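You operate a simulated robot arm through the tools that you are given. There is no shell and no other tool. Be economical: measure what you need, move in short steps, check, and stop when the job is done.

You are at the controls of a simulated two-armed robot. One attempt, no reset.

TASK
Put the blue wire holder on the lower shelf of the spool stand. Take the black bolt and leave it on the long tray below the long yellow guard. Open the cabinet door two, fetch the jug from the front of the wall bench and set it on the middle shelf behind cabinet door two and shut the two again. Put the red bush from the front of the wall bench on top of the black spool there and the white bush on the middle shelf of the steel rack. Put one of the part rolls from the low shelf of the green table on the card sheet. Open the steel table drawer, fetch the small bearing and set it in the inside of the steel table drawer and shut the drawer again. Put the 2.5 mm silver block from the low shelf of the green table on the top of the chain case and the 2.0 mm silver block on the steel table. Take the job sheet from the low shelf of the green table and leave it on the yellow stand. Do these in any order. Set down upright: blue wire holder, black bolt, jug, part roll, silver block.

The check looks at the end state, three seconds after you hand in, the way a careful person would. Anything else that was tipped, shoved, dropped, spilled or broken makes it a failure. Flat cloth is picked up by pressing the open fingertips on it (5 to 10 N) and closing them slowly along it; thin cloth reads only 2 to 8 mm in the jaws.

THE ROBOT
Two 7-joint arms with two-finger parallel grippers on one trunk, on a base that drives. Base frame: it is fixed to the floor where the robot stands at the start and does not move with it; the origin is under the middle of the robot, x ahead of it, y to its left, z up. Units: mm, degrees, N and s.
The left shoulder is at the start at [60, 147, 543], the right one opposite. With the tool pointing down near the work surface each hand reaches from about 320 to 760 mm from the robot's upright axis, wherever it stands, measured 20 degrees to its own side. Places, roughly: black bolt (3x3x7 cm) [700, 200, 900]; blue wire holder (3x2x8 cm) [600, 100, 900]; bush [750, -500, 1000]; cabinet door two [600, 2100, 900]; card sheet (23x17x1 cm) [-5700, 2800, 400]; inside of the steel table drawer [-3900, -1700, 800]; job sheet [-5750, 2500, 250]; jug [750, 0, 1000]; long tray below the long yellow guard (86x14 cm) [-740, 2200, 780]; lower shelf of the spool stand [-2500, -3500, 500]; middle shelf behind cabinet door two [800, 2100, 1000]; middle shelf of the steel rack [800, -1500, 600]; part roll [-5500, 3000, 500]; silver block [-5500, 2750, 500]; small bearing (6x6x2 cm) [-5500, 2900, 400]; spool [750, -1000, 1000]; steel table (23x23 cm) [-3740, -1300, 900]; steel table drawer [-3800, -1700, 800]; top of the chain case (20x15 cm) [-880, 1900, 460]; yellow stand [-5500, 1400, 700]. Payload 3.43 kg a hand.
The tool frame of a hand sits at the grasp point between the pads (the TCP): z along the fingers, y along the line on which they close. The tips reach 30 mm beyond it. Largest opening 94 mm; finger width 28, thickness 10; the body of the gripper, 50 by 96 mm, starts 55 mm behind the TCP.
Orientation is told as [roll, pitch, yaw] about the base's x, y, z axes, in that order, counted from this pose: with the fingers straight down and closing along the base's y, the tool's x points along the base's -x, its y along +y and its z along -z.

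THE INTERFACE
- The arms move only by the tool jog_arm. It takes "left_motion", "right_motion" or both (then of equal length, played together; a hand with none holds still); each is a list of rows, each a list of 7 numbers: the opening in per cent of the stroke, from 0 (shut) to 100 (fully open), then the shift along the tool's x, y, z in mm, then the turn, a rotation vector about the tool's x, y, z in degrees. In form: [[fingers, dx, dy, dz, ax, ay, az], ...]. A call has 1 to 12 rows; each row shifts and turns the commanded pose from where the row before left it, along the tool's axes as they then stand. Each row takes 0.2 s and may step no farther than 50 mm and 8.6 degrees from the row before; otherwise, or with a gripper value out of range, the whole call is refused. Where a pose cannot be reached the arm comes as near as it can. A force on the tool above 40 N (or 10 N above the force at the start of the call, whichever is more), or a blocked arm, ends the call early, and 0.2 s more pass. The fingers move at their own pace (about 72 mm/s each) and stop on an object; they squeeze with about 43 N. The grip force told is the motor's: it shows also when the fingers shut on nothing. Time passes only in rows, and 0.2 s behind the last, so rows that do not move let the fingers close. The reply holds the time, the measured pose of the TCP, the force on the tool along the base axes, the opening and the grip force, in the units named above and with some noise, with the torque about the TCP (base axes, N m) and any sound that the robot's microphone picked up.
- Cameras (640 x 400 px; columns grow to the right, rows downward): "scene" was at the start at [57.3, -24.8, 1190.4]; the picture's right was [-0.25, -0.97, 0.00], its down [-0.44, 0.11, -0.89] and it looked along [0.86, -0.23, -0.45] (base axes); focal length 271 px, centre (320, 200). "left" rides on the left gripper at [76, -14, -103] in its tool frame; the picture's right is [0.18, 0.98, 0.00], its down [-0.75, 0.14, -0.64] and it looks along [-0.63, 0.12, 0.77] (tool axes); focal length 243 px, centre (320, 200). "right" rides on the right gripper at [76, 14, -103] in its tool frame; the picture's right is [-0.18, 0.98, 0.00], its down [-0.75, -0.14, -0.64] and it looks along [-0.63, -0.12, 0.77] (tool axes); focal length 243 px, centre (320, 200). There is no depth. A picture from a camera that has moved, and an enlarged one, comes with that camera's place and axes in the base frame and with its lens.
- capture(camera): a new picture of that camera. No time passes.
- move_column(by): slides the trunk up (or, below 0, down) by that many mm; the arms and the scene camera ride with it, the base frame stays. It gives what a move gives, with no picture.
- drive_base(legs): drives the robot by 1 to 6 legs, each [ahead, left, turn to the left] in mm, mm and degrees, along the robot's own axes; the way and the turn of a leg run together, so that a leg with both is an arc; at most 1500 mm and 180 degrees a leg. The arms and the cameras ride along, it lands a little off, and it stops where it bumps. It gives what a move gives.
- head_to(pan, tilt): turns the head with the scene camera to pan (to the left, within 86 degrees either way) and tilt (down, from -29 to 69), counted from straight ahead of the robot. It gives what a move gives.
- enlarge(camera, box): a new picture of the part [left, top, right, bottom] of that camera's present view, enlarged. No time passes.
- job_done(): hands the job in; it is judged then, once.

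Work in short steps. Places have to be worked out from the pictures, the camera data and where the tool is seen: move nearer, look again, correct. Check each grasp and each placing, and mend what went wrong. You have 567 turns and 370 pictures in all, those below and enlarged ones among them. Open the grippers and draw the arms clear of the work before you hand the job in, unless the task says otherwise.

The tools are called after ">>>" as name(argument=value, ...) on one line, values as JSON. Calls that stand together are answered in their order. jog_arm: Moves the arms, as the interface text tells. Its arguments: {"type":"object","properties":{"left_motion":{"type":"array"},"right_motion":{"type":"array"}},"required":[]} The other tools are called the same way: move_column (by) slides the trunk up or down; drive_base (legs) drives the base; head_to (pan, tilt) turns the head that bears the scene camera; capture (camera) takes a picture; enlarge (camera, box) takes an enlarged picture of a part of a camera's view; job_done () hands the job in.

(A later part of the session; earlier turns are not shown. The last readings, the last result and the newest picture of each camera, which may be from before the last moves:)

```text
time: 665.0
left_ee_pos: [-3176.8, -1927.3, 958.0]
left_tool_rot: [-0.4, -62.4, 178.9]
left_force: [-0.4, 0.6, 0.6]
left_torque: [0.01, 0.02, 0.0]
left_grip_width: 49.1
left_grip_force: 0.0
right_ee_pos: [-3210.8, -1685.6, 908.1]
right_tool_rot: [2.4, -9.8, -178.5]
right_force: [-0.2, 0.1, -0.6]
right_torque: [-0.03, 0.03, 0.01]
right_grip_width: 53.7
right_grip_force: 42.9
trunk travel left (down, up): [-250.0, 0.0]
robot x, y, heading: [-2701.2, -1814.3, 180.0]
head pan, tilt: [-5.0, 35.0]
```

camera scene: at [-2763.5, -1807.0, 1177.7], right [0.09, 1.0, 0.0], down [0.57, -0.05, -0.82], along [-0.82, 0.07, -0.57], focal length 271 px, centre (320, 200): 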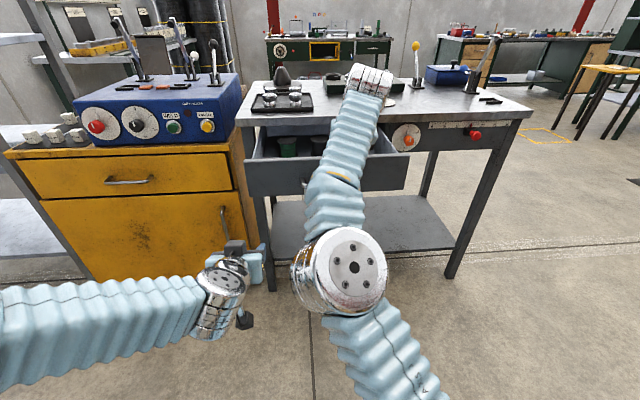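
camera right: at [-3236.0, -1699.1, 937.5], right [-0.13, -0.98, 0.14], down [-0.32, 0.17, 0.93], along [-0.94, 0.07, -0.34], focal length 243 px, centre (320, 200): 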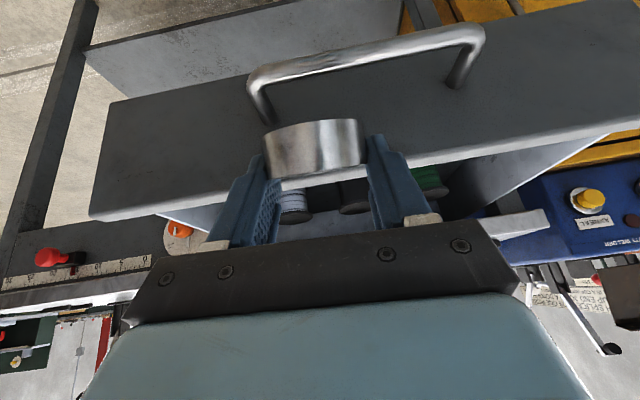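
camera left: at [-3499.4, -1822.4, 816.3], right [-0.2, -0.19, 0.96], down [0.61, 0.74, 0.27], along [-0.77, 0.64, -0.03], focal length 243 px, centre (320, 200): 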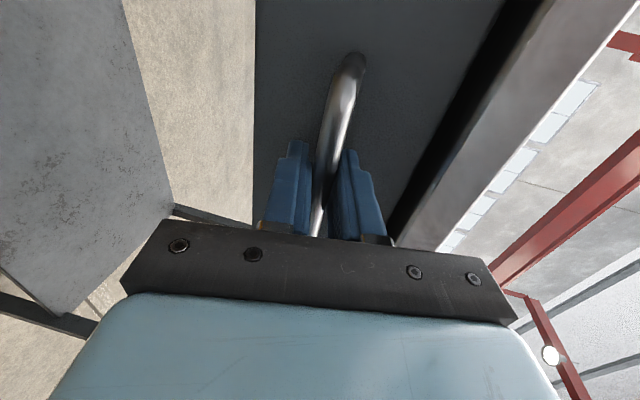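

Raise to ~948 and drive forward 250 over the drawer; then look.

>>> jog_arm(right_motion=[[20, -7, 0, -40, 0, 0, 0], [20, 0, 0, 0, 0, 0, 0]])

>>> drive_base(legs=[[235, 0, 0]])

>>> capture(camera="right")

```text
time: 665.6
left_ee_pos: [-3177.5, -1927.0, 957.2]
left_tool_rot: [-0.2, -62.5, 178.9]
left_force: [-0.1, 0.4, 0.1]
left_torque: [0.0, 0.0, 0.02]
left_grip_width: 48.9
left_grip_force: 0.0
right_ee_pos: [-3209.7, -1682.6, 948.4]
right_tool_rot: [2.4, -9.9, -178.6]
right_force: [-1.0, -0.2, -1.5]
right_torque: [-0.01, 0.05, -0.03]
right_grip_width: 53.5
right_grip_force: 42.7
trunk travel left (down, up): [-250.0, 0.0]
robot x, y, heading: [-2700.9, -1811.9, 179.8]
head pan, tilt: [-5.0, 35.0]
```

```text
time: 667.4
left_ee_pos: [-3412.4, -1926.5, 957.7]
left_tool_rot: [-0.4, -62.3, 179.0]
left_force: [0.2, 0.3, 0.3]
left_torque: [-0.02, 0.01, 0.02]
left_grip_width: 49.0
left_grip_force: 0.0
right_ee_pos: [-3446.8, -1683.9, 948.1]
right_tool_rot: [2.4, -9.9, -178.4]
right_force: [0.5, 0.5, -0.8]
right_torque: [0.01, 0.02, 0.02]
right_grip_width: 53.3
right_grip_force: 43.4
trunk travel left (down, up): [-250.0, 0.0]
robot x, y, heading: [-2941.6, -1811.9, 179.9]
head pan, tilt: [-5.0, 35.0]
```

```text
122 pictures are left
camera right: at [-3354.5, -1690.6, 1037.1], right [-0.15, -0.99, 0.07], down [-0.64, 0.15, 0.76], along [-0.76, 0.07, -0.65], focal length 243 px, centre (320, 200)
```

right: 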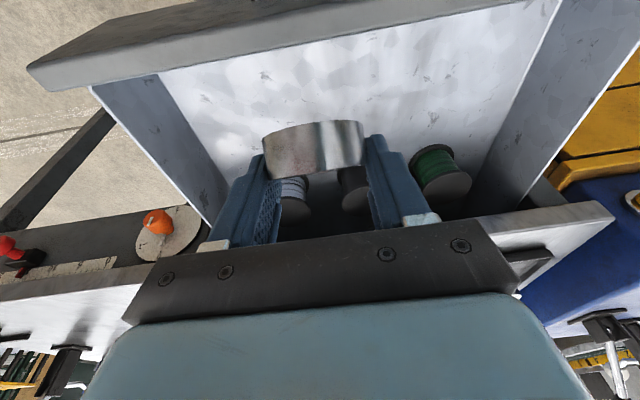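

Free floor under the bearing. Retreat 8 mm, then lower 140 mm and continue slowly until contact.

>>> jog_arm(right_motion=[[20, 8, 0, 0, 0, 0, 0], [20, 7, 0, 40, 0, 0, 0], [20, 7, 0, 40, 0, 0, 0], [20, 6, 0, 35, 0, 0, 0], [20, 0, 0, 0, 0, 0, 0]])

>>> capture(camera="right")

```text
time: 668.6
left_ee_pos: [-3414.2, -1927.3, 958.1]
left_tool_rot: [-0.3, -62.3, 179.0]
left_force: [0.2, 0.2, 0.2]
left_torque: [-0.01, -0.03, -0.01]
left_grip_width: 48.6
left_grip_force: 0.1
right_ee_pos: [-3437.4, -1687.3, 829.7]
right_tool_rot: [2.3, -9.8, -178.5]
right_force: [0.1, 0.4, -1.2]
right_torque: [0.02, 0.02, -0.03]
right_grip_width: 52.5
right_grip_force: 42.4
trunk travel left (down, up): [-250.0, 0.0]
robot x, y, heading: [-2940.3, -1810.1, 179.7]
head pan, tilt: [-5.0, 35.0]
```

```text
121 pictures are left
camera right: at [-3345.4, -1694.8, 918.6], right [-0.15, -0.99, 0.07], down [-0.64, 0.15, 0.76], along [-0.76, 0.07, -0.65], focal length 243 px, centre (320, 200)
```

right: 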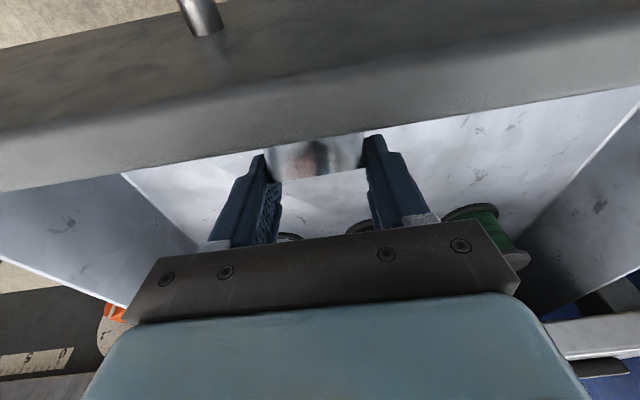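

Grip width is creeping down, so place it promptly: lower in small steps to contact.

>>> jog_arm(right_motion=[[20, 1.7, 0, 10, 0, 0, 0], [20, 1.4, 0, 8, 0, 0, 0], [20, 0.9, 0, 5, 0, 0, 0], [20, 0.9, 0, 5, 0, 0, 0], [20, 0.9, 0, 5, 0, 0, 0], [20, 0.5, 0, 3, 0, 0, 0], [20, 0.5, 0, 3, 0, 0, 0], [20, 0.5, 0, 3, 0, 0, 0]])

```text
time: 669.8
left_ee_pos: [-3412.5, -1927.1, 959.4]
left_tool_rot: [-0.2, -62.5, 179.0]
left_force: [-0.2, -1.1, 0.2]
left_torque: [0.01, -0.01, 0.01]
left_grip_width: 49.1
left_grip_force: 0.0
right_ee_pos: [-3439.7, -1689.4, 803.0]
right_tool_rot: [2.2, -10.8, -178.3]
right_force: [-1.4, -1.1, 22.6]
right_torque: [0.04, 0.06, 0.01]
right_grip_width: 52.4
right_grip_force: 42.3
trunk travel left (down, up): [-250.0, 0.0]
robot x, y, heading: [-2933.2, -1812.1, 179.9]
head pan, tilt: [-5.0, 35.0]
stopped in row 6 (right hand): the force on the tool passed its limit at 46 N (the readings are from after the stop); the commanded pose is now the measured one
```

Contact with the drawer floor. Open slowly to let the bearing settle.

>>> jog_arm(right_motion=[[58, 0, 0, 0, 0, 0, 0], [66, 0, 0, 0, 0, 0, 0], [75, 0, 0, 0, 0, 0, 0], [85, 0, 0, 0, 0, 0, 0]])

>>> jog_arm(right_motion=[[85, -7, 0, -40, 0, 0, 0], [85, -7, 0, -40, 0, 0, 0], [85, -7, 0, -40, 0, 0, 0], [85, -6, 0, -30, 0, 0, 0]])

>>> capture(camera="right")

```text
time: 670.8
left_ee_pos: [-3414.0, -1926.7, 957.7]
left_tool_rot: [-0.3, -62.4, 179.0]
left_force: [0.6, 0.8, -0.8]
left_torque: [0.01, 0.0, -0.04]
left_grip_width: 49.0
left_grip_force: 0.1
right_ee_pos: [-3439.5, -1689.3, 799.2]
right_tool_rot: [2.3, -10.5, -178.4]
right_force: [0.8, 0.1, 0.4]
right_torque: [-0.01, -0.02, 0.01]
right_grip_width: 79.9
right_grip_force: 0.0
trunk travel left (down, up): [-250.0, 0.0]
robot x, y, heading: [-2939.8, -1812.9, 179.8]
head pan, tilt: [-5.0, 35.0]
```

```text
time: 671.8
left_ee_pos: [-3412.8, -1926.4, 959.5]
left_tool_rot: [-0.3, -62.4, 179.0]
left_force: [-1.0, 0.3, -0.2]
left_torque: [0.03, 0.01, 0.04]
left_grip_width: 48.9
left_grip_force: 0.0
right_ee_pos: [-3440.1, -1683.0, 950.6]
right_tool_rot: [2.3, -10.3, -178.4]
right_force: [0.4, 0.2, 0.8]
right_torque: [0.0, 0.02, -0.01]
right_grip_width: 80.1
right_grip_force: 0.0
trunk travel left (down, up): [-250.0, 0.0]
robot x, y, heading: [-2936.6, -1810.7, 180.1]
head pan, tilt: [-5.0, 35.0]
```

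```text
120 pictures are left
camera right: at [-3346.4, -1690.2, 1040.3], right [-0.15, -0.99, 0.07], down [-0.63, 0.15, 0.76], along [-0.76, 0.07, -0.64], focal length 243 px, centre (320, 200)
```

right: 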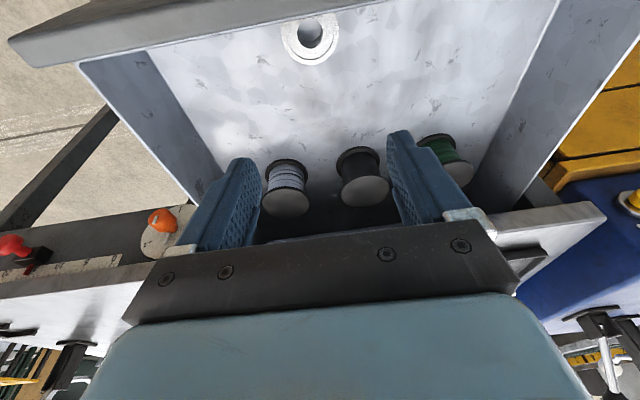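

Bearing lies flat in the drawer. Now back off, flatten the right hand to −75°, close the fingers and push the drawer front (above the handle).

>>> drive_base(legs=[[-330, 0, 0]])

>>> jog_arm(right_motion=[[0, 0, 0, 0, 0, -8, 0], [0, 0, 0, 0, 0, -8, 0], [0, 0, 0, 0, 0, -8, 0], [0, 0, 0, 0, 0, -8, 0], [0, 0, 0, 0, 0, -8, 0], [0, 0, 0, 0, 0, -8, 0], [0, 0, 0, 0, 0, -8, 0], [0, 0, 0, 0, 0, -8, 0], [0, 30, 20, 8, 0, 0, 0], [0, 30, 20, 8, 0, 0, 0], [0, 30, 8, 8, 0, 0, 0], [0, 0, 0, 0, 0, 0, 0]])

>>> capture(camera="scene")

```text
time: 674.0
left_ee_pos: [-3085.7, -1927.7, 958.5]
left_tool_rot: [-0.3, -62.4, 179.0]
left_force: [0.3, 0.8, 0.3]
left_torque: [-0.04, 0.02, 0.02]
left_grip_width: 48.7
left_grip_force: 0.1
right_ee_pos: [-3112.0, -1684.1, 952.2]
right_tool_rot: [2.3, -10.5, -178.3]
right_force: [-0.4, -0.1, -0.1]
right_torque: [0.02, -0.02, 0.03]
right_grip_width: 79.7
right_grip_force: 0.0
trunk travel left (down, up): [-250.0, 0.0]
robot x, y, heading: [-2613.5, -1814.8, -179.9]
head pan, tilt: [-5.0, 35.0]
```

```text
time: 676.1
left_ee_pos: [-3085.8, -1927.3, 958.8]
left_tool_rot: [-0.3, -62.4, 179.1]
left_force: [0.0, -0.3, -0.2]
left_torque: [0.03, -0.01, -0.05]
left_grip_width: 48.8
left_grip_force: 0.0
right_ee_pos: [-3136.4, -1631.4, 885.7]
right_tool_rot: [4.8, -70.7, 167.4]
right_force: [0.0, -0.2, 1.0]
right_torque: [0.01, -0.04, -0.03]
right_grip_width: 0.0
right_grip_force: 33.5
trunk travel left (down, up): [-250.0, 0.0]
robot x, y, heading: [-2614.3, -1812.8, -180.0]
head pan, tilt: [-5.0, 35.0]
stopped in row 10 (right hand): the arm was blocked; the commanded pose is now the measured one
```

```text
119 pictures are left
camera scene: at [-2671.6, -1807.0, 1177.7], right [0.08, 1.0, 0.0], down [0.57, -0.05, -0.82], along [-0.82, 0.07, -0.57], focal length 271 px, centre (320, 200)
```

scene: 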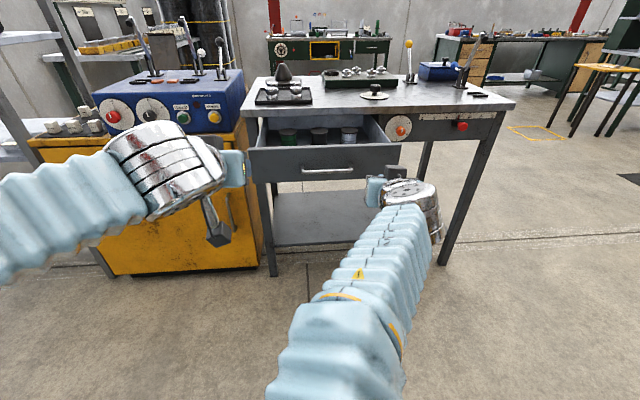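

Arm interference between the hands, but the pose is usable. Straighten the yaw, extend the right arm, and lower to z≈850.

>>> jog_arm(right_motion=[[0, 0, 0, 0, -5.9, 0, -2.1], [0, 0, 0, 0, -5.9, 0, -2.1], [0, -14.9, 0, 42.5, 0, 0, 0], [0, -14.9, 0, 42.5, 0, 0, 0], [0, -14.9, 0, 42.5, 0, 0, 0], [0, -14.9, 0, 42.5, 0, 0, 0], [0, 28, 0, 10, 0, 0, 0], [0, 0, 0, 0, 0, 0, 0]])

>>> drive_base(legs=[[0, 80, 0]])

>>> capture(camera="right")

```text
time: 677.9
left_ee_pos: [-3084.3, -1927.2, 958.4]
left_tool_rot: [-0.3, -62.3, 179.2]
left_force: [0.0, 0.7, 0.8]
left_torque: [0.04, -0.03, 0.01]
left_grip_width: 49.0
left_grip_force: 0.1
right_ee_pos: [-3316.6, -1646.5, 856.7]
right_tool_rot: [4.4, -71.1, -179.8]
right_force: [-0.2, 0.8, 1.0]
right_torque: [0.05, -0.02, -0.01]
right_grip_width: 0.2
right_grip_force: 32.5
right hand out of reach, approached as far as the arm can: row 6
trunk travel left (down, up): [-250.0, 0.0]
robot x, y, heading: [-2612.2, -1810.0, -180.0]
head pan, tilt: [-5.0, 35.0]
```

```text
time: 679.0
left_ee_pos: [-3084.6, -2006.7, 958.2]
left_tool_rot: [-0.2, -62.4, 179.1]
left_force: [0.2, -0.2, 0.3]
left_torque: [0.03, 0.0, 0.01]
left_grip_width: 48.7
left_grip_force: 0.0
right_ee_pos: [-3316.2, -1727.4, 856.4]
right_tool_rot: [4.6, -71.0, -179.9]
right_force: [0.0, 1.2, -0.6]
right_torque: [0.02, -0.01, 0.01]
right_grip_width: 0.0
right_grip_force: 32.9
trunk travel left (down, up): [-250.0, 0.0]
robot x, y, heading: [-2612.0, -1893.8, -179.6]
head pan, tilt: [-5.0, 35.0]
```

```text
118 pictures are left
camera right: at [-3193.4, -1732.5, 818.9], right [0.02, -0.98, 0.2], down [0.35, 0.19, 0.92], along [-0.94, 0.06, 0.35], focal length 243 px, centre (320, 200)
```

right: 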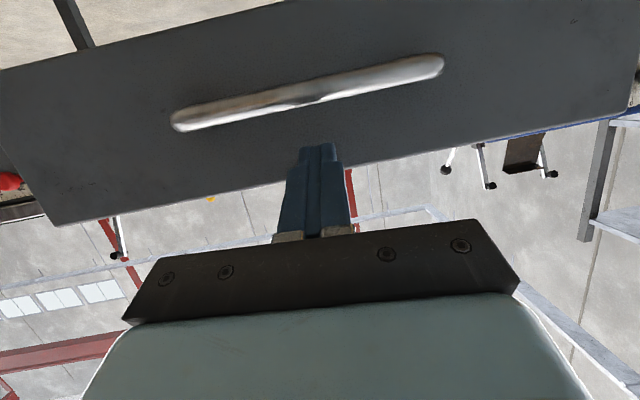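

Fingertip is aimed between handle and panel top. Lower 6 mm and push: drive 285 forward.

>>> jog_arm(right_motion=[[0, 5.7, 0, 2, 0, 0, 0]])

>>> drive_base(legs=[[270, 0, 0]])

>>> capture(camera="scene")

```text
time: 679.4
left_ee_pos: [-3085.2, -2008.6, 959.2]
left_tool_rot: [-0.3, -62.5, 179.1]
left_force: [-0.2, -0.2, -0.1]
left_torque: [-0.02, -0.03, 0.02]
left_grip_width: 48.9
left_grip_force: 0.0
right_ee_pos: [-3315.0, -1727.3, 851.9]
right_tool_rot: [4.3, -71.1, -179.8]
right_force: [-0.5, -0.1, -0.2]
right_torque: [0.01, 0.02, 0.01]
right_grip_width: 0.0
right_grip_force: 33.1
trunk travel left (down, up): [-250.0, 0.0]
robot x, y, heading: [-2614.9, -1892.5, -179.8]
head pan, tilt: [-5.0, 35.0]
```

```text
time: 681.3
left_ee_pos: [-3357.3, -2009.7, 959.0]
left_tool_rot: [-0.3, -62.4, 179.2]
left_force: [0.1, -0.8, 1.6]
left_torque: [-0.01, 0.02, 0.0]
left_grip_width: 48.8
left_grip_force: 0.0
right_ee_pos: [-3586.9, -1728.9, 851.5]
right_tool_rot: [4.5, -71.1, -179.8]
right_force: [-0.3, -1.0, -0.5]
right_torque: [0.0, -0.02, -0.04]
right_grip_width: 0.0
right_grip_force: 33.1
trunk travel left (down, up): [-250.0, 0.0]
robot x, y, heading: [-2882.4, -1894.0, -179.8]
head pan, tilt: [-5.0, 35.0]
```

```text
117 pictures are left
camera scene: at [-2943.0, -1887.8, 1177.7], right [0.08, 1.0, 0.0], down [0.57, -0.05, -0.82], along [-0.82, 0.07, -0.57], focal length 271 px, centre (320, 200)
```

scene: 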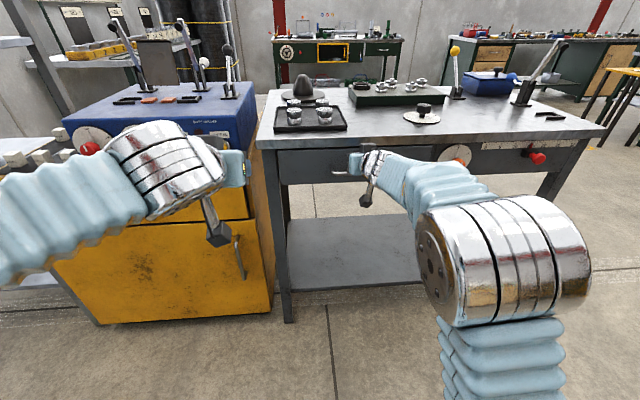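

Almost closed; push the last ~20 mm gently.

>>> drive_base(legs=[[15, 0, 0]])

>>> drive_base(legs=[[10, 0, 0]])

>>> drive_base(legs=[[-200, 0, 0]])

>>> capture(camera="scene")

```text
time: 682.0
left_ee_pos: [-3371.2, -2008.5, 957.6]
left_tool_rot: [-0.4, -62.4, 179.1]
left_force: [0.1, -0.4, 0.5]
left_torque: [-0.04, -0.04, -0.06]
left_grip_width: 48.8
left_grip_force: 0.1
right_ee_pos: [-3602.2, -1727.9, 850.8]
right_tool_rot: [4.4, -71.0, -179.8]
right_force: [0.2, -0.3, 0.5]
right_torque: [0.02, 0.02, -0.01]
right_grip_width: 0.0
right_grip_force: 32.5
trunk travel left (down, up): [-250.0, 0.0]
robot x, y, heading: [-2903.9, -1896.3, -179.7]
head pan, tilt: [-5.0, 35.0]
```

```text
time: 682.9
left_ee_pos: [-3377.1, -2008.7, 957.9]
left_tool_rot: [-0.3, -62.4, 179.1]
left_force: [0.0, 0.2, -0.4]
left_torque: [0.01, 0.0, 0.02]
left_grip_width: 49.2
left_grip_force: 0.1
right_ee_pos: [-3606.3, -1729.8, 851.4]
right_tool_rot: [4.3, -71.1, -179.7]
right_force: [11.6, 0.2, 2.0]
right_torque: [0.04, 0.13, -0.07]
right_grip_width: 0.1
right_grip_force: 33.4
trunk travel left (down, up): [-250.0, 0.0]
robot x, y, heading: [-2904.0, -1894.7, -179.7]
head pan, tilt: [-5.0, 35.0]
stopped in leg 1: the force on the tool passed its limit at 50 N (the readings are from after the stop); the commanded pose is now the measured one
```

```text
time: 684.5
left_ee_pos: [-3176.0, -2009.1, 958.7]
left_tool_rot: [-0.3, -62.3, 179.2]
left_force: [0.3, 0.9, 0.3]
left_torque: [-0.01, -0.04, 0.01]
left_grip_width: 49.1
left_grip_force: 0.1
right_ee_pos: [-3407.0, -1728.6, 850.1]
right_tool_rot: [4.5, -71.0, -179.7]
right_force: [0.8, -0.3, -0.7]
right_torque: [0.04, 0.01, 0.04]
right_grip_width: 0.2
right_grip_force: 33.0
trunk travel left (down, up): [-250.0, 0.0]
robot x, y, heading: [-2699.2, -1894.1, -179.9]
head pan, tilt: [-5.0, 35.0]
```

```text
116 pictures are left
camera scene: at [-2762.3, -1887.2, 1177.6], right [0.08, 1.0, 0.0], down [0.57, -0.05, -0.82], along [-0.82, 0.07, -0.57], focal length 271 px, centre (320, 200)
```

scene: 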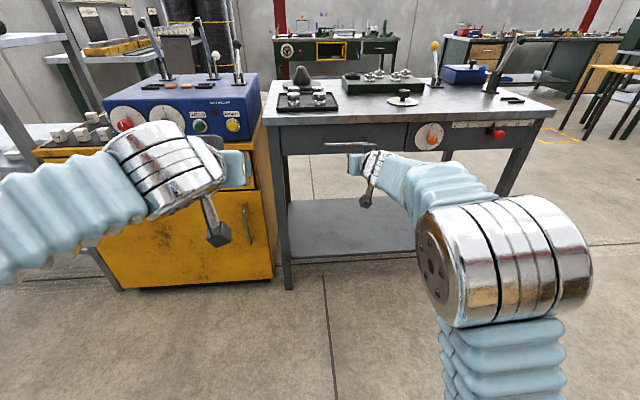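

Drawer is shut. Return for the blocks: tuck the right arm, turn to +y and drive back along the same route.

>>> jog_arm(right_motion=[[60, 0, 0, 0, 0, 8, 0], [60, 0, 0, 0, 0, 8, 0], [60, 25.8, 0, -36.9, 0, 0, 0], [60, 25.8, 0, -36.9, 0, 0, 0], [60, 25.8, 0, -36.9, 0, 0, 0], [60, 25.8, 0, -36.9, 0, 0, 0]])

>>> drive_base(legs=[[0, 0, -90], [0, -100, 0], [1400, 0, 0], [1000, 1000, 0], [0, 1000, 0], [1500, 0, 0]])

```text
time: 685.9
left_ee_pos: [-3176.2, -2008.5, 957.4]
left_tool_rot: [-0.2, -62.3, 179.2]
left_force: [-0.3, 0.2, 1.4]
left_torque: [-0.02, 0.0, 0.01]
left_grip_width: 48.9
left_grip_force: 0.0
right_ee_pos: [-3231.6, -1715.5, 827.9]
right_tool_rot: [5.8, -62.5, -177.6]
right_force: [-0.7, 0.3, 0.0]
right_torque: [0.01, 0.0, -0.04]
right_grip_width: 56.4
right_grip_force: 0.1
right hand out of reach, approached as far as the arm can: row 1, 2
trunk travel left (down, up): [-250.0, 0.0]
robot x, y, heading: [-2701.8, -1894.1, -179.9]
head pan, tilt: [-5.0, 35.0]
```

```text
time: 706.8
left_ee_pos: [-4329.1, 956.7, 958.1]
left_tool_rot: [-0.3, -62.3, 89.6]
left_force: [-0.6, -0.6, -0.3]
left_torque: [0.03, -0.02, -0.01]
left_grip_width: 49.1
left_grip_force: 0.1
right_ee_pos: [-4023.8, 1017.5, 828.2]
right_tool_rot: [5.6, -62.5, 91.4]
right_force: [11.3, -2.7, 3.1]
right_torque: [0.14, 0.14, -0.23]
right_grip_width: 50.4
right_grip_force: 0.1
trunk travel left (down, up): [-250.0, 0.0]
robot x, y, heading: [-4211.8, 481.2, 90.9]
head pan, tilt: [-5.0, 35.0]
stopped in leg 5: the force on the tool passed its limit at 49 N (the readings are from after the stop); the commanded pose is now the measured one
```

Touched the Chain‑1 panel with the right hand. Back off 200, check the panel, then pass lower.

>>> drive_base(legs=[[-200, 0, 0]])

>>> head_to(pan=-15, tilt=15)

>>> capture(camera="scene")

```text
time: 707.7
left_ee_pos: [-4329.0, 935.6, 957.5]
left_tool_rot: [-0.3, -62.2, 89.7]
left_force: [-0.2, -0.5, 0.5]
left_torque: [0.01, -0.02, 0.01]
left_grip_width: 48.8
left_grip_force: 0.2
right_ee_pos: [-4021.3, 997.5, 832.2]
right_tool_rot: [5.9, -62.8, 90.8]
right_force: [3.8, 4.1, -1.8]
right_torque: [0.06, -0.17, -0.24]
right_grip_width: 53.8
right_grip_force: 0.0
trunk travel left (down, up): [-250.0, 0.0]
robot x, y, heading: [-4206.8, 466.1, 90.4]
head pan, tilt: [-5.0, 35.0]
stopped in leg 1: the force on the tool passed its limit at 56 N (the readings are from after the stop); the commanded pose is now the measured one
```

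```text
time: 708.5
left_ee_pos: [-4329.0, 936.1, 956.4]
left_tool_rot: [-0.2, -62.3, 89.7]
left_force: [0.4, 0.0, 0.4]
left_torque: [0.01, 0.0, -0.01]
left_grip_width: 48.7
left_grip_force: 0.1
right_ee_pos: [-4021.1, 998.1, 832.0]
right_tool_rot: [5.8, -62.9, 90.9]
right_force: [7.2, 4.4, -0.2]
right_torque: [0.09, -0.18, -0.27]
right_grip_width: 52.1
right_grip_force: 0.1
trunk travel left (down, up): [-250.0, 0.0]
robot x, y, heading: [-4211.2, 465.2, 90.5]
head pan, tilt: [-15.0, 15.0]
```

```text
115 pictures are left
camera scene: at [-4186.6, 523.0, 1209.5], right [0.97, -0.25, 0.0], down [-0.06, -0.25, -0.97], along [0.24, 0.94, -0.26], focal length 271 px, centre (320, 200)
```

scene: 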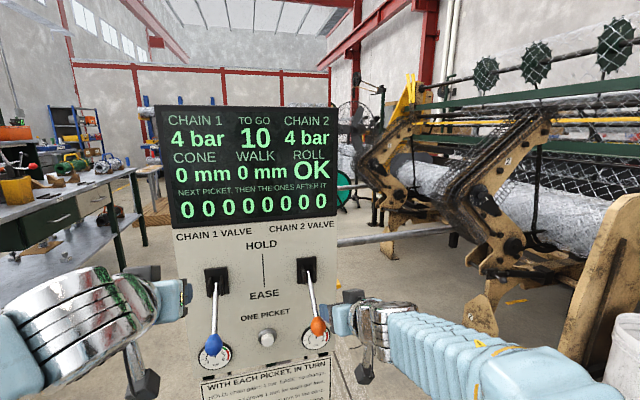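

The fingers seem caught on the orange valve lever. Zoom before moving.

>>> enlarge(camera="scene", box=[190, 240, 430, 400])

>>> capture(camera="right")

```text
2.50 times, centred on (310, 320) of scene
camera zoom: at [-4186.6, 523.0, 1209.5], right [0.97, -0.25, 0.0], down [-0.06, -0.25, -0.97], along [0.24, 0.94, -0.26], focal length 678 px, centre (345, -100)
```

zoom: 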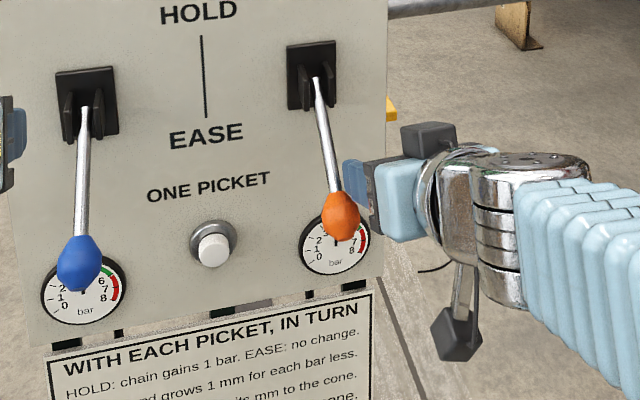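

```text
113 pictures are left
camera right: at [-4023.9, 871.4, 811.9], right [-0.98, -0.02, 0.21], down [0.21, -0.21, 0.96], along [0.02, 0.98, 0.21], focal length 243 px, centre (320, 200)
```

right: 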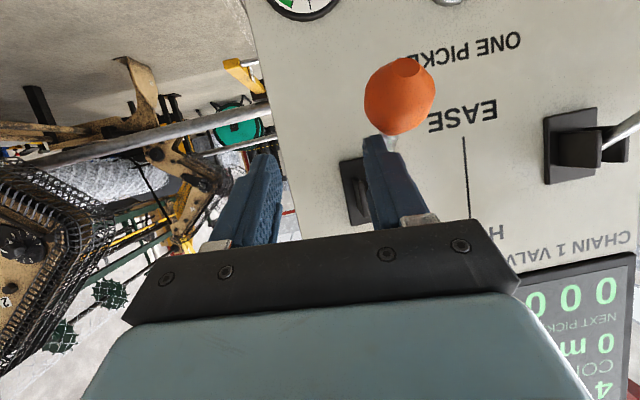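

The left finger is hooked behind the lever's rod. Move right (+x) 45 mm to free it, then back.

>>> drive_base(legs=[[0, -45, 0]])

>>> enlarge(camera="scene", box=[190, 240, 430, 400])

```text
time: 709.4
left_ee_pos: [-4285.4, 935.7, 956.8]
left_tool_rot: [-0.3, -62.3, 89.9]
left_force: [0.0, 0.7, -0.2]
left_torque: [-0.03, -0.04, 0.0]
left_grip_width: 48.9
left_grip_force: 0.1
right_ee_pos: [-3977.4, 998.6, 832.4]
right_tool_rot: [5.7, -62.9, 91.2]
right_force: [-0.6, 0.4, -0.1]
right_torque: [0.0, 0.03, -0.05]
right_grip_width: 56.3
right_grip_force: 0.0
trunk travel left (down, up): [-250.0, 0.0]
robot x, y, heading: [-4163.9, 464.3, 90.7]
head pan, tilt: [-15.0, 15.0]
```

```text
2.50 times, centred on (310, 320) of scene
camera zoom: at [-4142.3, 523.1, 1209.7], right [0.97, -0.25, 0.0], down [-0.06, -0.25, -0.97], along [0.24, 0.94, -0.26], focal length 678 px, centre (345, -100)
```

zoom: 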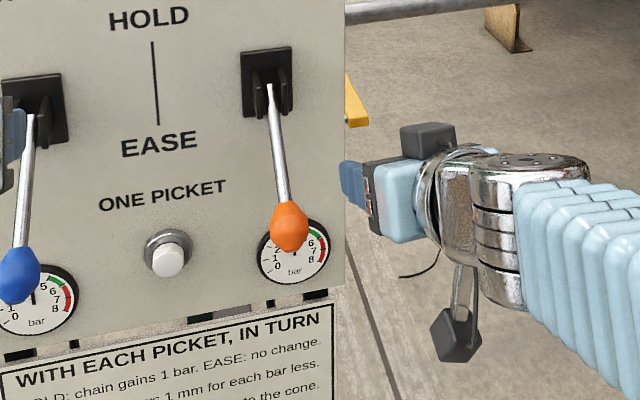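

Freed, and both levers look to be in matching (rest) positions. Back off 330, move left 580, and go up the aisle.

>>> drive_base(legs=[[-330, 0, 0], [0, 590, -0.7], [1450, 0, 0], [1060, 0, 0]])

>>> move_column(by=-250)

```text
time: 726.5
left_ee_pos: [-4844.1, 3133.2, 958.1]
left_tool_rot: [-0.3, -62.3, 88.8]
left_force: [-0.1, -0.4, -1.0]
left_torque: [0.0, 0.01, 0.02]
left_grip_width: 48.7
left_grip_force: 0.1
right_ee_pos: [-4535.4, 3190.5, 832.7]
right_tool_rot: [5.9, -62.8, 90.1]
right_force: [-0.7, -0.5, 0.3]
right_torque: [-0.01, 0.03, 0.02]
right_grip_width: 56.5
right_grip_force: 0.1
trunk travel left (down, up): [-250.0, 0.0]
robot x, y, heading: [-4733.7, 2659.8, 89.9]
head pan, tilt: [-15.0, 15.0]
```

```text
time: 729.0
left_ee_pos: [-4843.4, 3134.5, 707.5]
left_tool_rot: [-0.3, -62.2, 88.8]
left_force: [-0.6, -0.1, 0.0]
left_torque: [0.0, -0.01, 0.03]
left_grip_width: 48.8
left_grip_force: 0.0
right_ee_pos: [-4535.7, 3191.5, 583.4]
right_tool_rot: [5.8, -62.9, 90.2]
right_force: [0.8, 0.4, -0.2]
right_torque: [0.03, -0.01, 0.01]
right_grip_width: 56.5
right_grip_force: 0.0
trunk travel left (down, up): [0.0, 250.0]
robot x, y, heading: [-4732.5, 2661.2, 89.7]
head pan, tilt: [-15.0, 15.0]
```

Turn to face the table, square up the right hand with ~9° right yaw and −68° pitch.

>>> drive_base(legs=[[-20, 0, 0], [0, 0, 90]])

>>> jog_arm(right_motion=[[60, 0, 0, 0, 0, 0, -3], [60, 0, 0, 0, 6.9, 0, 3.5], [60, 0, 0, 0, 6.9, 0, 3.5], [60, 0, 0, 0, 0, -5, 0], [60, 25, 0, 12, 0, 0, 0], [60, 25, 0, 12, 0, 0, 0], [60, 25, 0, 12, 0, 0, 0], [60, 0, 0, 0, 0, 0, 0]])

```text
time: 732.5
left_ee_pos: [-5199.3, 2755.9, 700.6]
left_tool_rot: [-0.4, -61.5, 151.8]
left_force: [5.1, 3.9, -4.7]
left_torque: [0.09, -0.09, -0.04]
left_grip_width: 46.0
left_grip_force: 0.1
right_ee_pos: [-5121.2, 3051.7, 581.8]
right_tool_rot: [5.9, -63.0, 153.7]
right_force: [0.0, -0.9, -0.4]
right_torque: [0.02, -0.04, 0.0]
right_grip_width: 56.4
right_grip_force: 0.1
trunk travel left (down, up): [0.0, 250.0]
robot x, y, heading: [-4732.4, 2639.1, 153.6]
head pan, tilt: [-15.0, 15.0]
stopped in leg 2: the force on the tool passed its limit at 53 N (the readings are from after the stop); the commanded pose is now the measured one
```

```text
time: 734.3
left_ee_pos: [-5201.2, 2753.9, 701.3]
left_tool_rot: [-0.5, -61.5, 151.9]
left_force: [8.7, 2.7, -10.1]
left_torque: [0.17, -0.32, 0.1]
left_grip_width: 45.1
left_grip_force: 0.0
right_ee_pos: [-5124.4, 3053.7, 500.6]
right_tool_rot: [-0.2, -68.0, 145.0]
right_force: [-0.1, 0.6, -0.2]
right_torque: [-0.01, -0.02, 0.03]
right_grip_width: 56.5
right_grip_force: 0.1
trunk travel left (down, up): [0.0, 250.0]
robot x, y, heading: [-4725.2, 2642.5, 153.6]
head pan, tilt: [-15.0, 15.0]
```

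The left hand bumped a drawer handle. Back off 170, finish the turn, and inspect.

>>> drive_base(legs=[[-170, 0, 0], [0, 0, 26.2]])

>>> head_to(pan=-5, tilt=32)

>>> capture(camera="scene")

```text
time: 737.1
left_ee_pos: [-5050.7, 2457.7, 701.6]
left_tool_rot: [-0.4, -61.5, 178.2]
left_force: [-0.5, -0.4, 0.1]
left_torque: [0.0, -0.04, 0.03]
left_grip_width: 49.1
left_grip_force: 0.0
right_ee_pos: [-5116.1, 2761.1, 499.1]
right_tool_rot: [-0.1, -68.0, 171.2]
right_force: [-0.1, 0.0, 0.5]
right_torque: [0.02, 0.0, 0.02]
right_grip_width: 56.2
right_grip_force: 0.0
trunk travel left (down, up): [0.0, 250.0]
robot x, y, heading: [-4580.3, 2565.9, 179.8]
head pan, tilt: [-15.0, 15.0]
```

```text
time: 737.9
left_ee_pos: [-5050.6, 2458.5, 701.5]
left_tool_rot: [-0.4, -61.6, 178.2]
left_force: [-0.7, -0.1, 0.4]
left_torque: [0.0, -0.01, -0.01]
left_grip_width: 49.0
left_grip_force: 0.0
right_ee_pos: [-5115.0, 2760.1, 499.6]
right_tool_rot: [-0.1, -68.0, 171.2]
right_force: [0.1, 0.0, 0.2]
right_torque: [0.02, 0.01, 0.01]
right_grip_width: 56.2
right_grip_force: 0.0
trunk travel left (down, up): [0.0, 250.0]
robot x, y, heading: [-4576.7, 2566.2, 179.8]
head pan, tilt: [-5.0, 32.0]
```

```text
111 pictures are left
camera scene: at [-4639.3, 2571.5, 932.4], right [0.09, 1.0, 0.0], down [0.53, -0.05, -0.85], along [-0.84, 0.08, -0.53], focal length 271 px, centre (320, 200)
```

scene: 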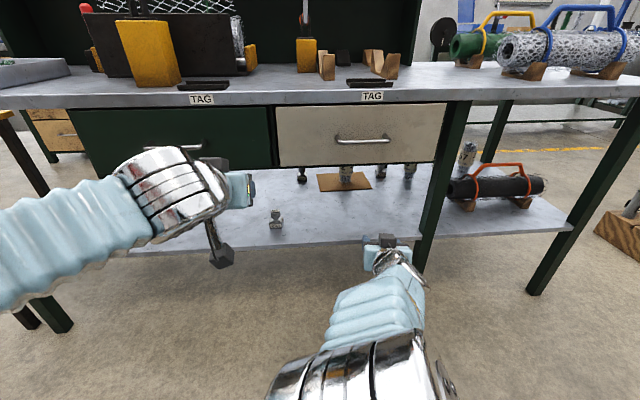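

Drawers are closed. Lower the left hand to ~440 with flatter pitch so it fits under the drawers.

>>> jog_arm(left_motion=[[52, 0, 0, 0, 0, -5.3, 0], [52, 0, 0, 0, 0, -5.3, 0], [52, 41, 0, 13.4, 0, 0, 0], [52, 41, 0, 13.4, 0, 0, 0], [52, 41, 0, 13.4, 0, 0, 0], [52, 41, 0, 13.4, 0, 0, 0], [52, 41, 0, 13.4, 0, 0, 0], [52, 41, 0, 13.4, 0, 0, 0]])

>>> drive_base(legs=[[0, -251, 0]])

>>> jog_arm(right_motion=[[75, -16, 0, 39, 0, 0, 0], [75, -16, 0, 39, 0, 0, 0], [75, -16, 0, 39, 0, 0, 0], [75, -16, 0, 39, 0, 0, 0], [75, 25, 0, 10, 0, 0, 0], [75, 25, 0, 10, 0, 0, 0], [75, 0, 0, 0, 0, 0, 0]])

>>> capture(camera="right")

```text
time: 739.7
left_ee_pos: [-5066.6, 2466.5, 447.7]
left_tool_rot: [-0.8, -72.2, 178.4]
left_force: [0.3, 0.4, 0.3]
left_torque: [-0.02, 0.0, 0.0]
left_grip_width: 48.9
left_grip_force: 0.2
left hand out of reach, approached as far as the arm can: row 8
right_ee_pos: [-5115.8, 2761.7, 500.2]
right_tool_rot: [-0.1, -68.0, 171.1]
right_force: [0.8, 0.4, 0.4]
right_torque: [0.02, -0.03, 0.0]
right_grip_width: 56.5
right_grip_force: 0.1
trunk travel left (down, up): [0.0, 250.0]
robot x, y, heading: [-4578.6, 2564.3, 179.7]
head pan, tilt: [-5.0, 32.0]
```

```text
time: 741.5
left_ee_pos: [-5066.2, 2720.9, 448.9]
left_tool_rot: [-0.8, -72.1, 178.5]
left_force: [0.3, 0.7, -0.4]
left_torque: [-0.03, 0.01, -0.02]
left_grip_width: 48.8
left_grip_force: 0.1
right_ee_pos: [-5115.6, 3014.8, 500.2]
right_tool_rot: [-0.2, -68.1, 171.3]
right_force: [-0.9, -0.1, 0.2]
right_torque: [0.0, -0.01, -0.01]
right_grip_width: 56.3
right_grip_force: 0.1
trunk travel left (down, up): [0.0, 250.0]
robot x, y, heading: [-4575.4, 2818.9, 180.1]
head pan, tilt: [-5.0, 32.0]
```

```text
time: 742.5
left_ee_pos: [-5063.1, 2720.7, 450.5]
left_tool_rot: [-0.7, -72.3, 178.5]
left_force: [0.3, 0.1, 0.1]
left_torque: [0.02, 0.0, 0.02]
left_grip_width: 48.7
left_grip_force: 0.0
right_ee_pos: [-5257.5, 3033.9, 501.0]
right_tool_rot: [-0.4, -67.6, 171.8]
right_force: [60.3, -2.5, 23.1]
right_torque: [-0.88, 0.92, 2.38]
right_grip_width: 66.6
right_grip_force: 0.0
trunk travel left (down, up): [0.0, 250.0]
robot x, y, heading: [-4575.4, 2819.9, 180.0]
head pan, tilt: [-5.0, 32.0]
stopped in row 4 (right hand): the force on the tool passed its limit at 174 N (the readings are from after the stop); the commanded pose is now the measured one
```

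```text
110 pictures are left
camera right: at [-5137.8, 3001.6, 469.4], right [-0.21, -0.96, 0.17], down [0.32, 0.09, 0.94], along [-0.92, 0.26, 0.29], focal length 243 px, centre (320, 200)
```

right: 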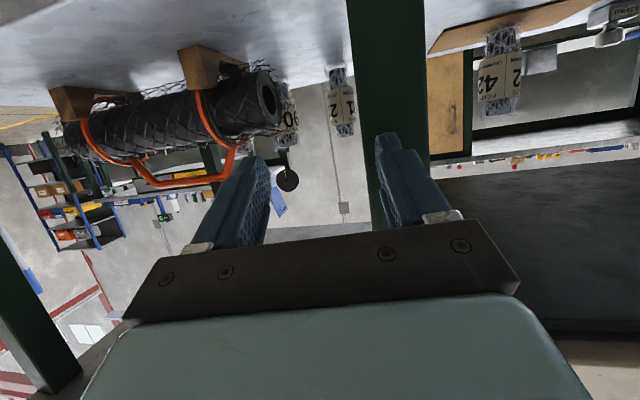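

I misjudged the lateral offset and hit the leg. Retract, then shift left 150.

>>> jog_arm(right_motion=[[60, 16, 0, -39, 0, 0, 0], [60, 16, 0, -39, 0, 0, 0]])

>>> drive_base(legs=[[0, 150, 0]])

>>> jog_arm(right_motion=[[60, -16, 0, 39, 0, 0, 0], [60, -16, 0, 39, 0, 0, 0], [60, -16, 0, 39, 0, 0, 0], [60, -16, 0, 39, 0, 0, 0], [60, -16, 0, 39, 0, 0, 0], [60, 25, 0, 10, 0, 0, 0], [60, 25, 0, 10, 0, 0, 0], [60, 0, 0, 0, 0, 0, 0]])

>>> capture(camera="right")

```text
time: 743.1
left_ee_pos: [-5065.9, 2720.1, 446.6]
left_tool_rot: [-0.6, -72.0, 178.4]
left_force: [0.8, -0.4, -0.2]
left_torque: [0.0, 0.01, 0.0]
left_grip_width: 49.0
left_grip_force: 0.1
right_ee_pos: [-5177.9, 3021.1, 497.0]
right_tool_rot: [-0.6, -67.2, 172.2]
right_force: [-0.3, -0.5, -0.5]
right_torque: [-0.03, 0.03, 0.05]
right_grip_width: 56.2
right_grip_force: 0.1
trunk travel left (down, up): [0.0, 250.0]
robot x, y, heading: [-4578.5, 2822.5, 179.8]
head pan, tilt: [-5.0, 32.0]
```

```text
time: 744.4
left_ee_pos: [-5066.4, 2569.1, 446.5]
left_tool_rot: [-0.6, -72.1, 178.5]
left_force: [-0.1, -0.3, -1.0]
left_torque: [0.05, -0.04, 0.0]
left_grip_width: 48.7
left_grip_force: 0.0
right_ee_pos: [-5178.9, 2868.4, 495.7]
right_tool_rot: [-0.7, -67.2, 172.1]
right_force: [0.4, 0.2, 0.1]
right_torque: [0.01, -0.03, -0.02]
right_grip_width: 56.5
right_grip_force: 0.0
trunk travel left (down, up): [0.0, 250.0]
robot x, y, heading: [-4576.4, 2670.2, 180.0]
head pan, tilt: [-5.0, 32.0]
```

```text
time: 746.2
left_ee_pos: [-5065.4, 2568.8, 447.9]
left_tool_rot: [-0.6, -71.9, 178.5]
left_force: [0.6, 0.9, -1.1]
left_torque: [-0.03, 0.01, -0.02]
left_grip_width: 49.2
left_grip_force: 0.1
right_ee_pos: [-5320.4, 2882.2, 443.3]
right_tool_rot: [-0.7, -67.2, 172.2]
right_force: [-0.2, 0.2, 0.9]
right_torque: [0.0, 0.03, -0.02]
right_grip_width: 56.3
right_grip_force: 0.1
right hand out of reach, approached as far as the arm can: row 4, 5, 6
trunk travel left (down, up): [0.0, 250.0]
robot x, y, heading: [-4578.5, 2667.1, 180.0]
head pan, tilt: [-5.0, 32.0]
```

```text
109 pictures are left
camera right: at [-5200.1, 2850.8, 413.3], right [-0.22, -0.96, 0.17], down [0.32, 0.09, 0.94], along [-0.92, 0.26, 0.29], focal length 243 px, centre (320, 200)
```

right: 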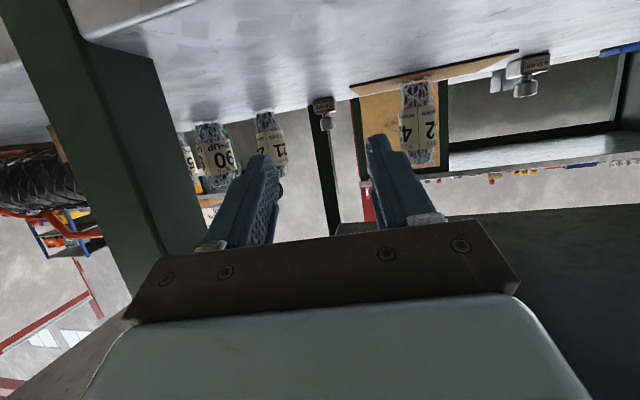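

2.0 block ahead at ≈(−5749,2962). Lower to ~428 and move the base 300 ahead, 55 right; check for sag.

>>> jog_arm(right_motion=[[60, 13.5, 0, 5.8, 0, 0, 0], [60, 0, 0, 0, 0, 0, 0]])

>>> drive_base(legs=[[250, -45, 0]])

>>> capture(camera="right")

```text
time: 746.8
left_ee_pos: [-5066.5, 2567.0, 447.0]
left_tool_rot: [-0.5, -72.0, 178.5]
left_force: [0.1, 0.0, -0.6]
left_torque: [0.03, 0.02, -0.01]
left_grip_width: 49.0
left_grip_force: 0.1
right_ee_pos: [-5318.0, 2881.9, 435.8]
right_tool_rot: [-0.8, -67.1, 172.2]
right_force: [0.0, -0.9, 0.8]
right_torque: [-0.02, 0.0, 0.02]
right_grip_width: 56.4
right_grip_force: 0.2
right hand out of reach, approached as far as the arm can: row 1
trunk travel left (down, up): [0.0, 250.0]
robot x, y, heading: [-4578.0, 2666.4, 179.7]
head pan, tilt: [-5.0, 32.0]
```

```text
time: 748.7
left_ee_pos: [-5317.6, 2615.0, 447.9]
left_tool_rot: [-0.7, -72.1, 178.3]
left_force: [0.8, -0.4, -0.3]
left_torque: [0.0, -0.04, -0.01]
left_grip_width: 49.0
left_grip_force: 0.1
right_ee_pos: [-5568.1, 2928.0, 437.3]
right_tool_rot: [-0.8, -67.2, 172.1]
right_force: [-0.8, 0.4, -0.3]
right_torque: [0.0, -0.04, 0.01]
right_grip_width: 56.7
right_grip_force: 0.0
trunk travel left (down, up): [0.0, 250.0]
robot x, y, heading: [-4830.5, 2715.8, 179.8]
head pan, tilt: [-5.0, 32.0]
```

```text
108 pictures are left
camera right: at [-5449.2, 2896.1, 406.4], right [-0.22, -0.96, 0.17], down [0.32, 0.09, 0.94], along [-0.92, 0.26, 0.29], focal length 243 px, centre (320, 200)
```

right: 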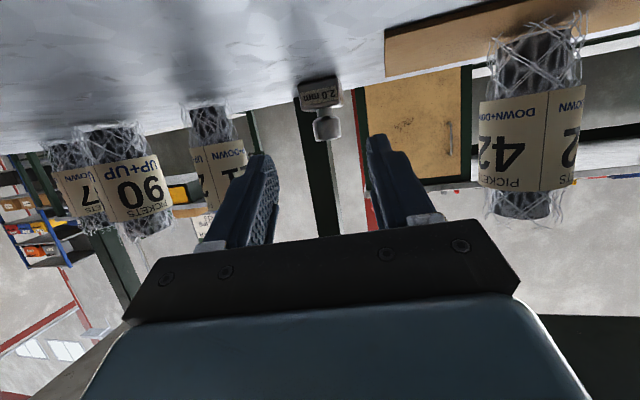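

Block ~145 mm ahead, knob z≈405–422. Advance 100 (22 right), lower to 424, re-check.

>>> drive_base(legs=[[95, -21, 0]])

>>> jog_arm(right_motion=[[60, 12, 0, 5, 0, 0, 0], [60, 0, 0, 0, 0, 0, 0]])

>>> capture(camera="right")

```text
time: 749.8
left_ee_pos: [-5411.7, 2637.0, 447.1]
left_tool_rot: [-0.7, -72.0, 178.4]
left_force: [0.2, 0.2, 0.4]
left_torque: [-0.01, 0.0, -0.01]
left_grip_width: 48.8
left_grip_force: 0.0
right_ee_pos: [-5664.1, 2950.2, 436.2]
right_tool_rot: [-0.7, -67.1, 172.1]
right_force: [0.7, -0.9, 0.2]
right_torque: [0.0, -0.03, 0.01]
right_grip_width: 56.5
right_grip_force: 0.0
trunk travel left (down, up): [0.0, 250.0]
robot x, y, heading: [-4921.9, 2738.0, 179.7]
head pan, tilt: [-5.0, 32.0]
```

```text
time: 750.4
left_ee_pos: [-5411.4, 2636.5, 447.2]
left_tool_rot: [-0.6, -72.0, 178.3]
left_force: [-0.4, -0.7, 0.1]
left_torque: [-0.04, 0.0, -0.02]
left_grip_width: 48.8
left_grip_force: 0.2
right_ee_pos: [-5662.3, 2949.3, 423.4]
right_tool_rot: [-0.5, -67.2, 172.0]
right_force: [-0.8, 0.5, -0.5]
right_torque: [0.03, -0.01, 0.01]
right_grip_width: 56.5
right_grip_force: 0.0
trunk travel left (down, up): [0.0, 250.0]
robot x, y, heading: [-4921.6, 2737.0, 179.8]
head pan, tilt: [-5.0, 32.0]
```

```text
107 pictures are left
camera right: at [-5541.8, 2916.4, 393.7], right [-0.22, -0.96, 0.17], down [0.32, 0.09, 0.94], along [-0.92, 0.26, 0.29], focal length 243 px, centre (320, 200)
```

right: 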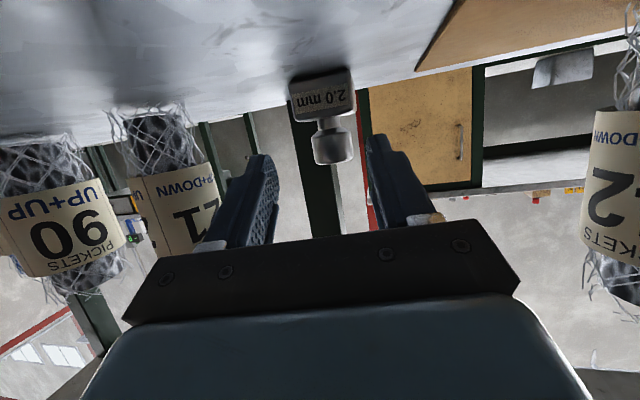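

Advance the last 48 mm and close on the knob.

>>> drive_base(legs=[[47, -2, 0]])

>>> jog_arm(right_motion=[[60, 3, 0, 1.2, 0, 0, 0], [40, 0, 0, 0, 0, 0, 0], [20, 0, 0, 0, 0, 0, 0], [0, 0, 0, 0, 0, 0, 0], [0, 0, 0, 0, 0, 0, 0]])

>>> capture(camera="right")

```text
time: 751.4
left_ee_pos: [-5442.5, 2647.2, 451.5]
left_tool_rot: [0.2, -72.3, 177.1]
left_force: [1.1, 0.4, -0.2]
left_torque: [0.02, -0.03, 0.02]
left_grip_width: 48.8
left_grip_force: 0.0
right_ee_pos: [-5689.5, 2943.0, 422.8]
right_tool_rot: [-2.6, -67.1, 174.7]
right_force: [-0.3, 0.5, -0.1]
right_torque: [-0.02, -0.02, 0.0]
right_grip_width: 56.5
right_grip_force: 0.0
trunk travel left (down, up): [0.0, 250.0]
robot x, y, heading: [-4955.1, 2738.5, 179.5]
head pan, tilt: [-5.0, 32.0]
stopped in leg 1: the robot was blocked; the commanded pose is now the measured one
```

```text
time: 752.6
left_ee_pos: [-5437.5, 2643.6, 454.8]
left_tool_rot: [0.0, -73.0, 177.5]
left_force: [-0.3, 0.5, 0.7]
left_torque: [-0.01, -0.01, 0.03]
left_grip_width: 48.9
left_grip_force: 0.0
right_ee_pos: [-5683.5, 2924.6, 429.9]
right_tool_rot: [-2.9, -68.1, 176.4]
right_force: [0.4, 0.0, -0.8]
right_torque: [-0.06, 0.03, 0.04]
right_grip_width: 0.0
right_grip_force: 32.5
trunk travel left (down, up): [0.0, 250.0]
robot x, y, heading: [-4951.4, 2735.7, 179.7]
head pan, tilt: [-5.0, 32.0]
```

```text
106 pictures are left
camera right: at [-5562.5, 2897.9, 397.4], right [-0.18, -0.97, 0.15], down [0.33, 0.09, 0.94], along [-0.93, 0.21, 0.3], focal length 243 px, centre (320, 200)
```

right: 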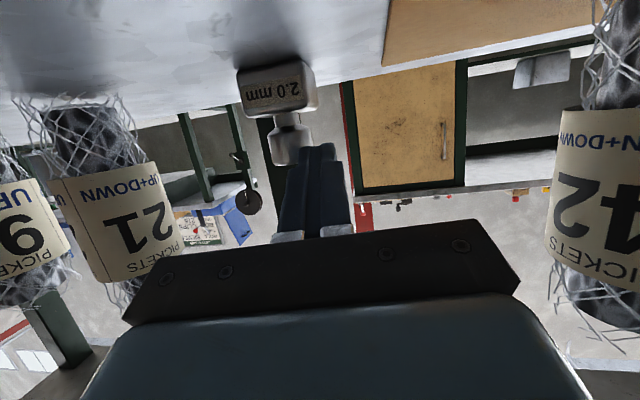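

The base stopped: the right forearm likely met the leg. Back off 60 and look at the arm from the head.

>>> drive_base(legs=[[-40, 0, 0]])

>>> head_to(pan=-25, tilt=50)

>>> capture(camera="scene")

```text
time: 753.3
left_ee_pos: [-5435.1, 2645.2, 451.0]
left_tool_rot: [-0.4, -72.3, 177.7]
left_force: [-0.7, 0.0, -0.4]
left_torque: [-0.01, -0.04, -0.04]
left_grip_width: 48.9
left_grip_force: 0.1
right_ee_pos: [-5681.4, 2922.6, 427.9]
right_tool_rot: [-3.1, -67.9, 177.1]
right_force: [0.0, 0.5, 0.1]
right_torque: [0.0, -0.01, 0.02]
right_grip_width: 0.2
right_grip_force: 33.4
trunk travel left (down, up): [0.0, 250.0]
robot x, y, heading: [-4947.3, 2740.7, 179.3]
head pan, tilt: [-5.0, 32.0]
stopped in leg 1: the robot was blocked; the commanded pose is now the measured one
```

```text
time: 754.2
left_ee_pos: [-5435.3, 2645.5, 451.1]
left_tool_rot: [-0.4, -72.5, 177.8]
left_force: [-0.4, 0.2, 0.6]
left_torque: [0.0, 0.01, -0.03]
left_grip_width: 48.9
left_grip_force: 0.1
right_ee_pos: [-5682.3, 2921.2, 428.1]
right_tool_rot: [-3.1, -67.8, 176.9]
right_force: [0.0, -0.6, -1.1]
right_torque: [-0.01, 0.06, -0.01]
right_grip_width: 0.0
right_grip_force: 32.6
trunk travel left (down, up): [0.0, 250.0]
robot x, y, heading: [-4945.8, 2742.4, 179.4]
head pan, tilt: [-25.0, 50.0]
```

```text
105 pictures are left
camera scene: at [-4984.7, 2772.3, 906.8], right [0.43, 0.9, 0.0], down [0.69, -0.33, -0.65], along [-0.59, 0.28, -0.76], focal length 271 px, centre (320, 200)
```

scene: 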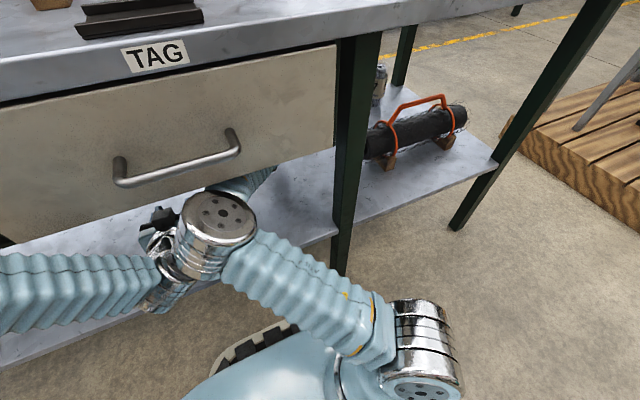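

The right elbow is jammed against the left wrist. Move the left hand outward (left) first.

>>> jog_arm(left_motion=[[52, 0, 40, 0, 0, 0, 0], [52, 0, 40, 0, 0, 0, 0], [52, 0, 40, 0, 0, 0, 0], [52, 0, 40, 0, 0, 0, 0]])

>>> capture(camera="scene")

```text
time: 755.2
left_ee_pos: [-5460.4, 2487.3, 450.1]
left_tool_rot: [-0.6, -72.0, 177.9]
left_force: [-0.3, 0.5, 0.6]
left_torque: [0.01, -0.03, 0.02]
left_grip_width: 48.9
left_grip_force: 0.1
left hand out of reach, approached as far as the arm can: row 1, 2
right_ee_pos: [-5683.5, 2923.7, 419.8]
right_tool_rot: [-3.6, -67.4, 177.4]
right_force: [-0.4, 0.0, 0.3]
right_torque: [0.01, -0.03, 0.02]
right_grip_width: 0.2
right_grip_force: 33.0
trunk travel left (down, up): [0.0, 250.0]
robot x, y, heading: [-4949.5, 2742.5, 179.2]
head pan, tilt: [-25.0, 50.0]
```

```text
104 pictures are left
camera scene: at [-4990.5, 2771.5, 905.6], right [0.43, 0.9, 0.0], down [0.69, -0.33, -0.64], along [-0.58, 0.28, -0.77], focal length 271 px, centre (320, 200)
```

scene: 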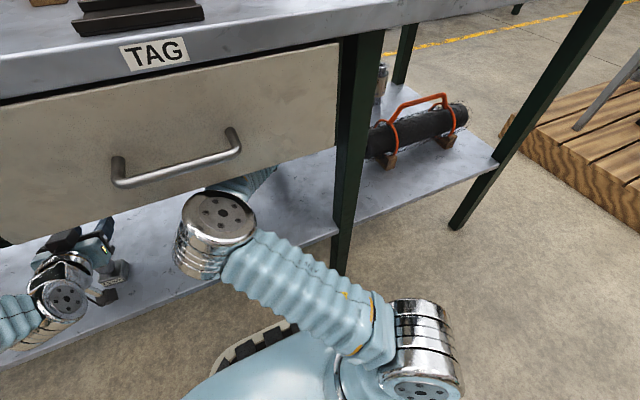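

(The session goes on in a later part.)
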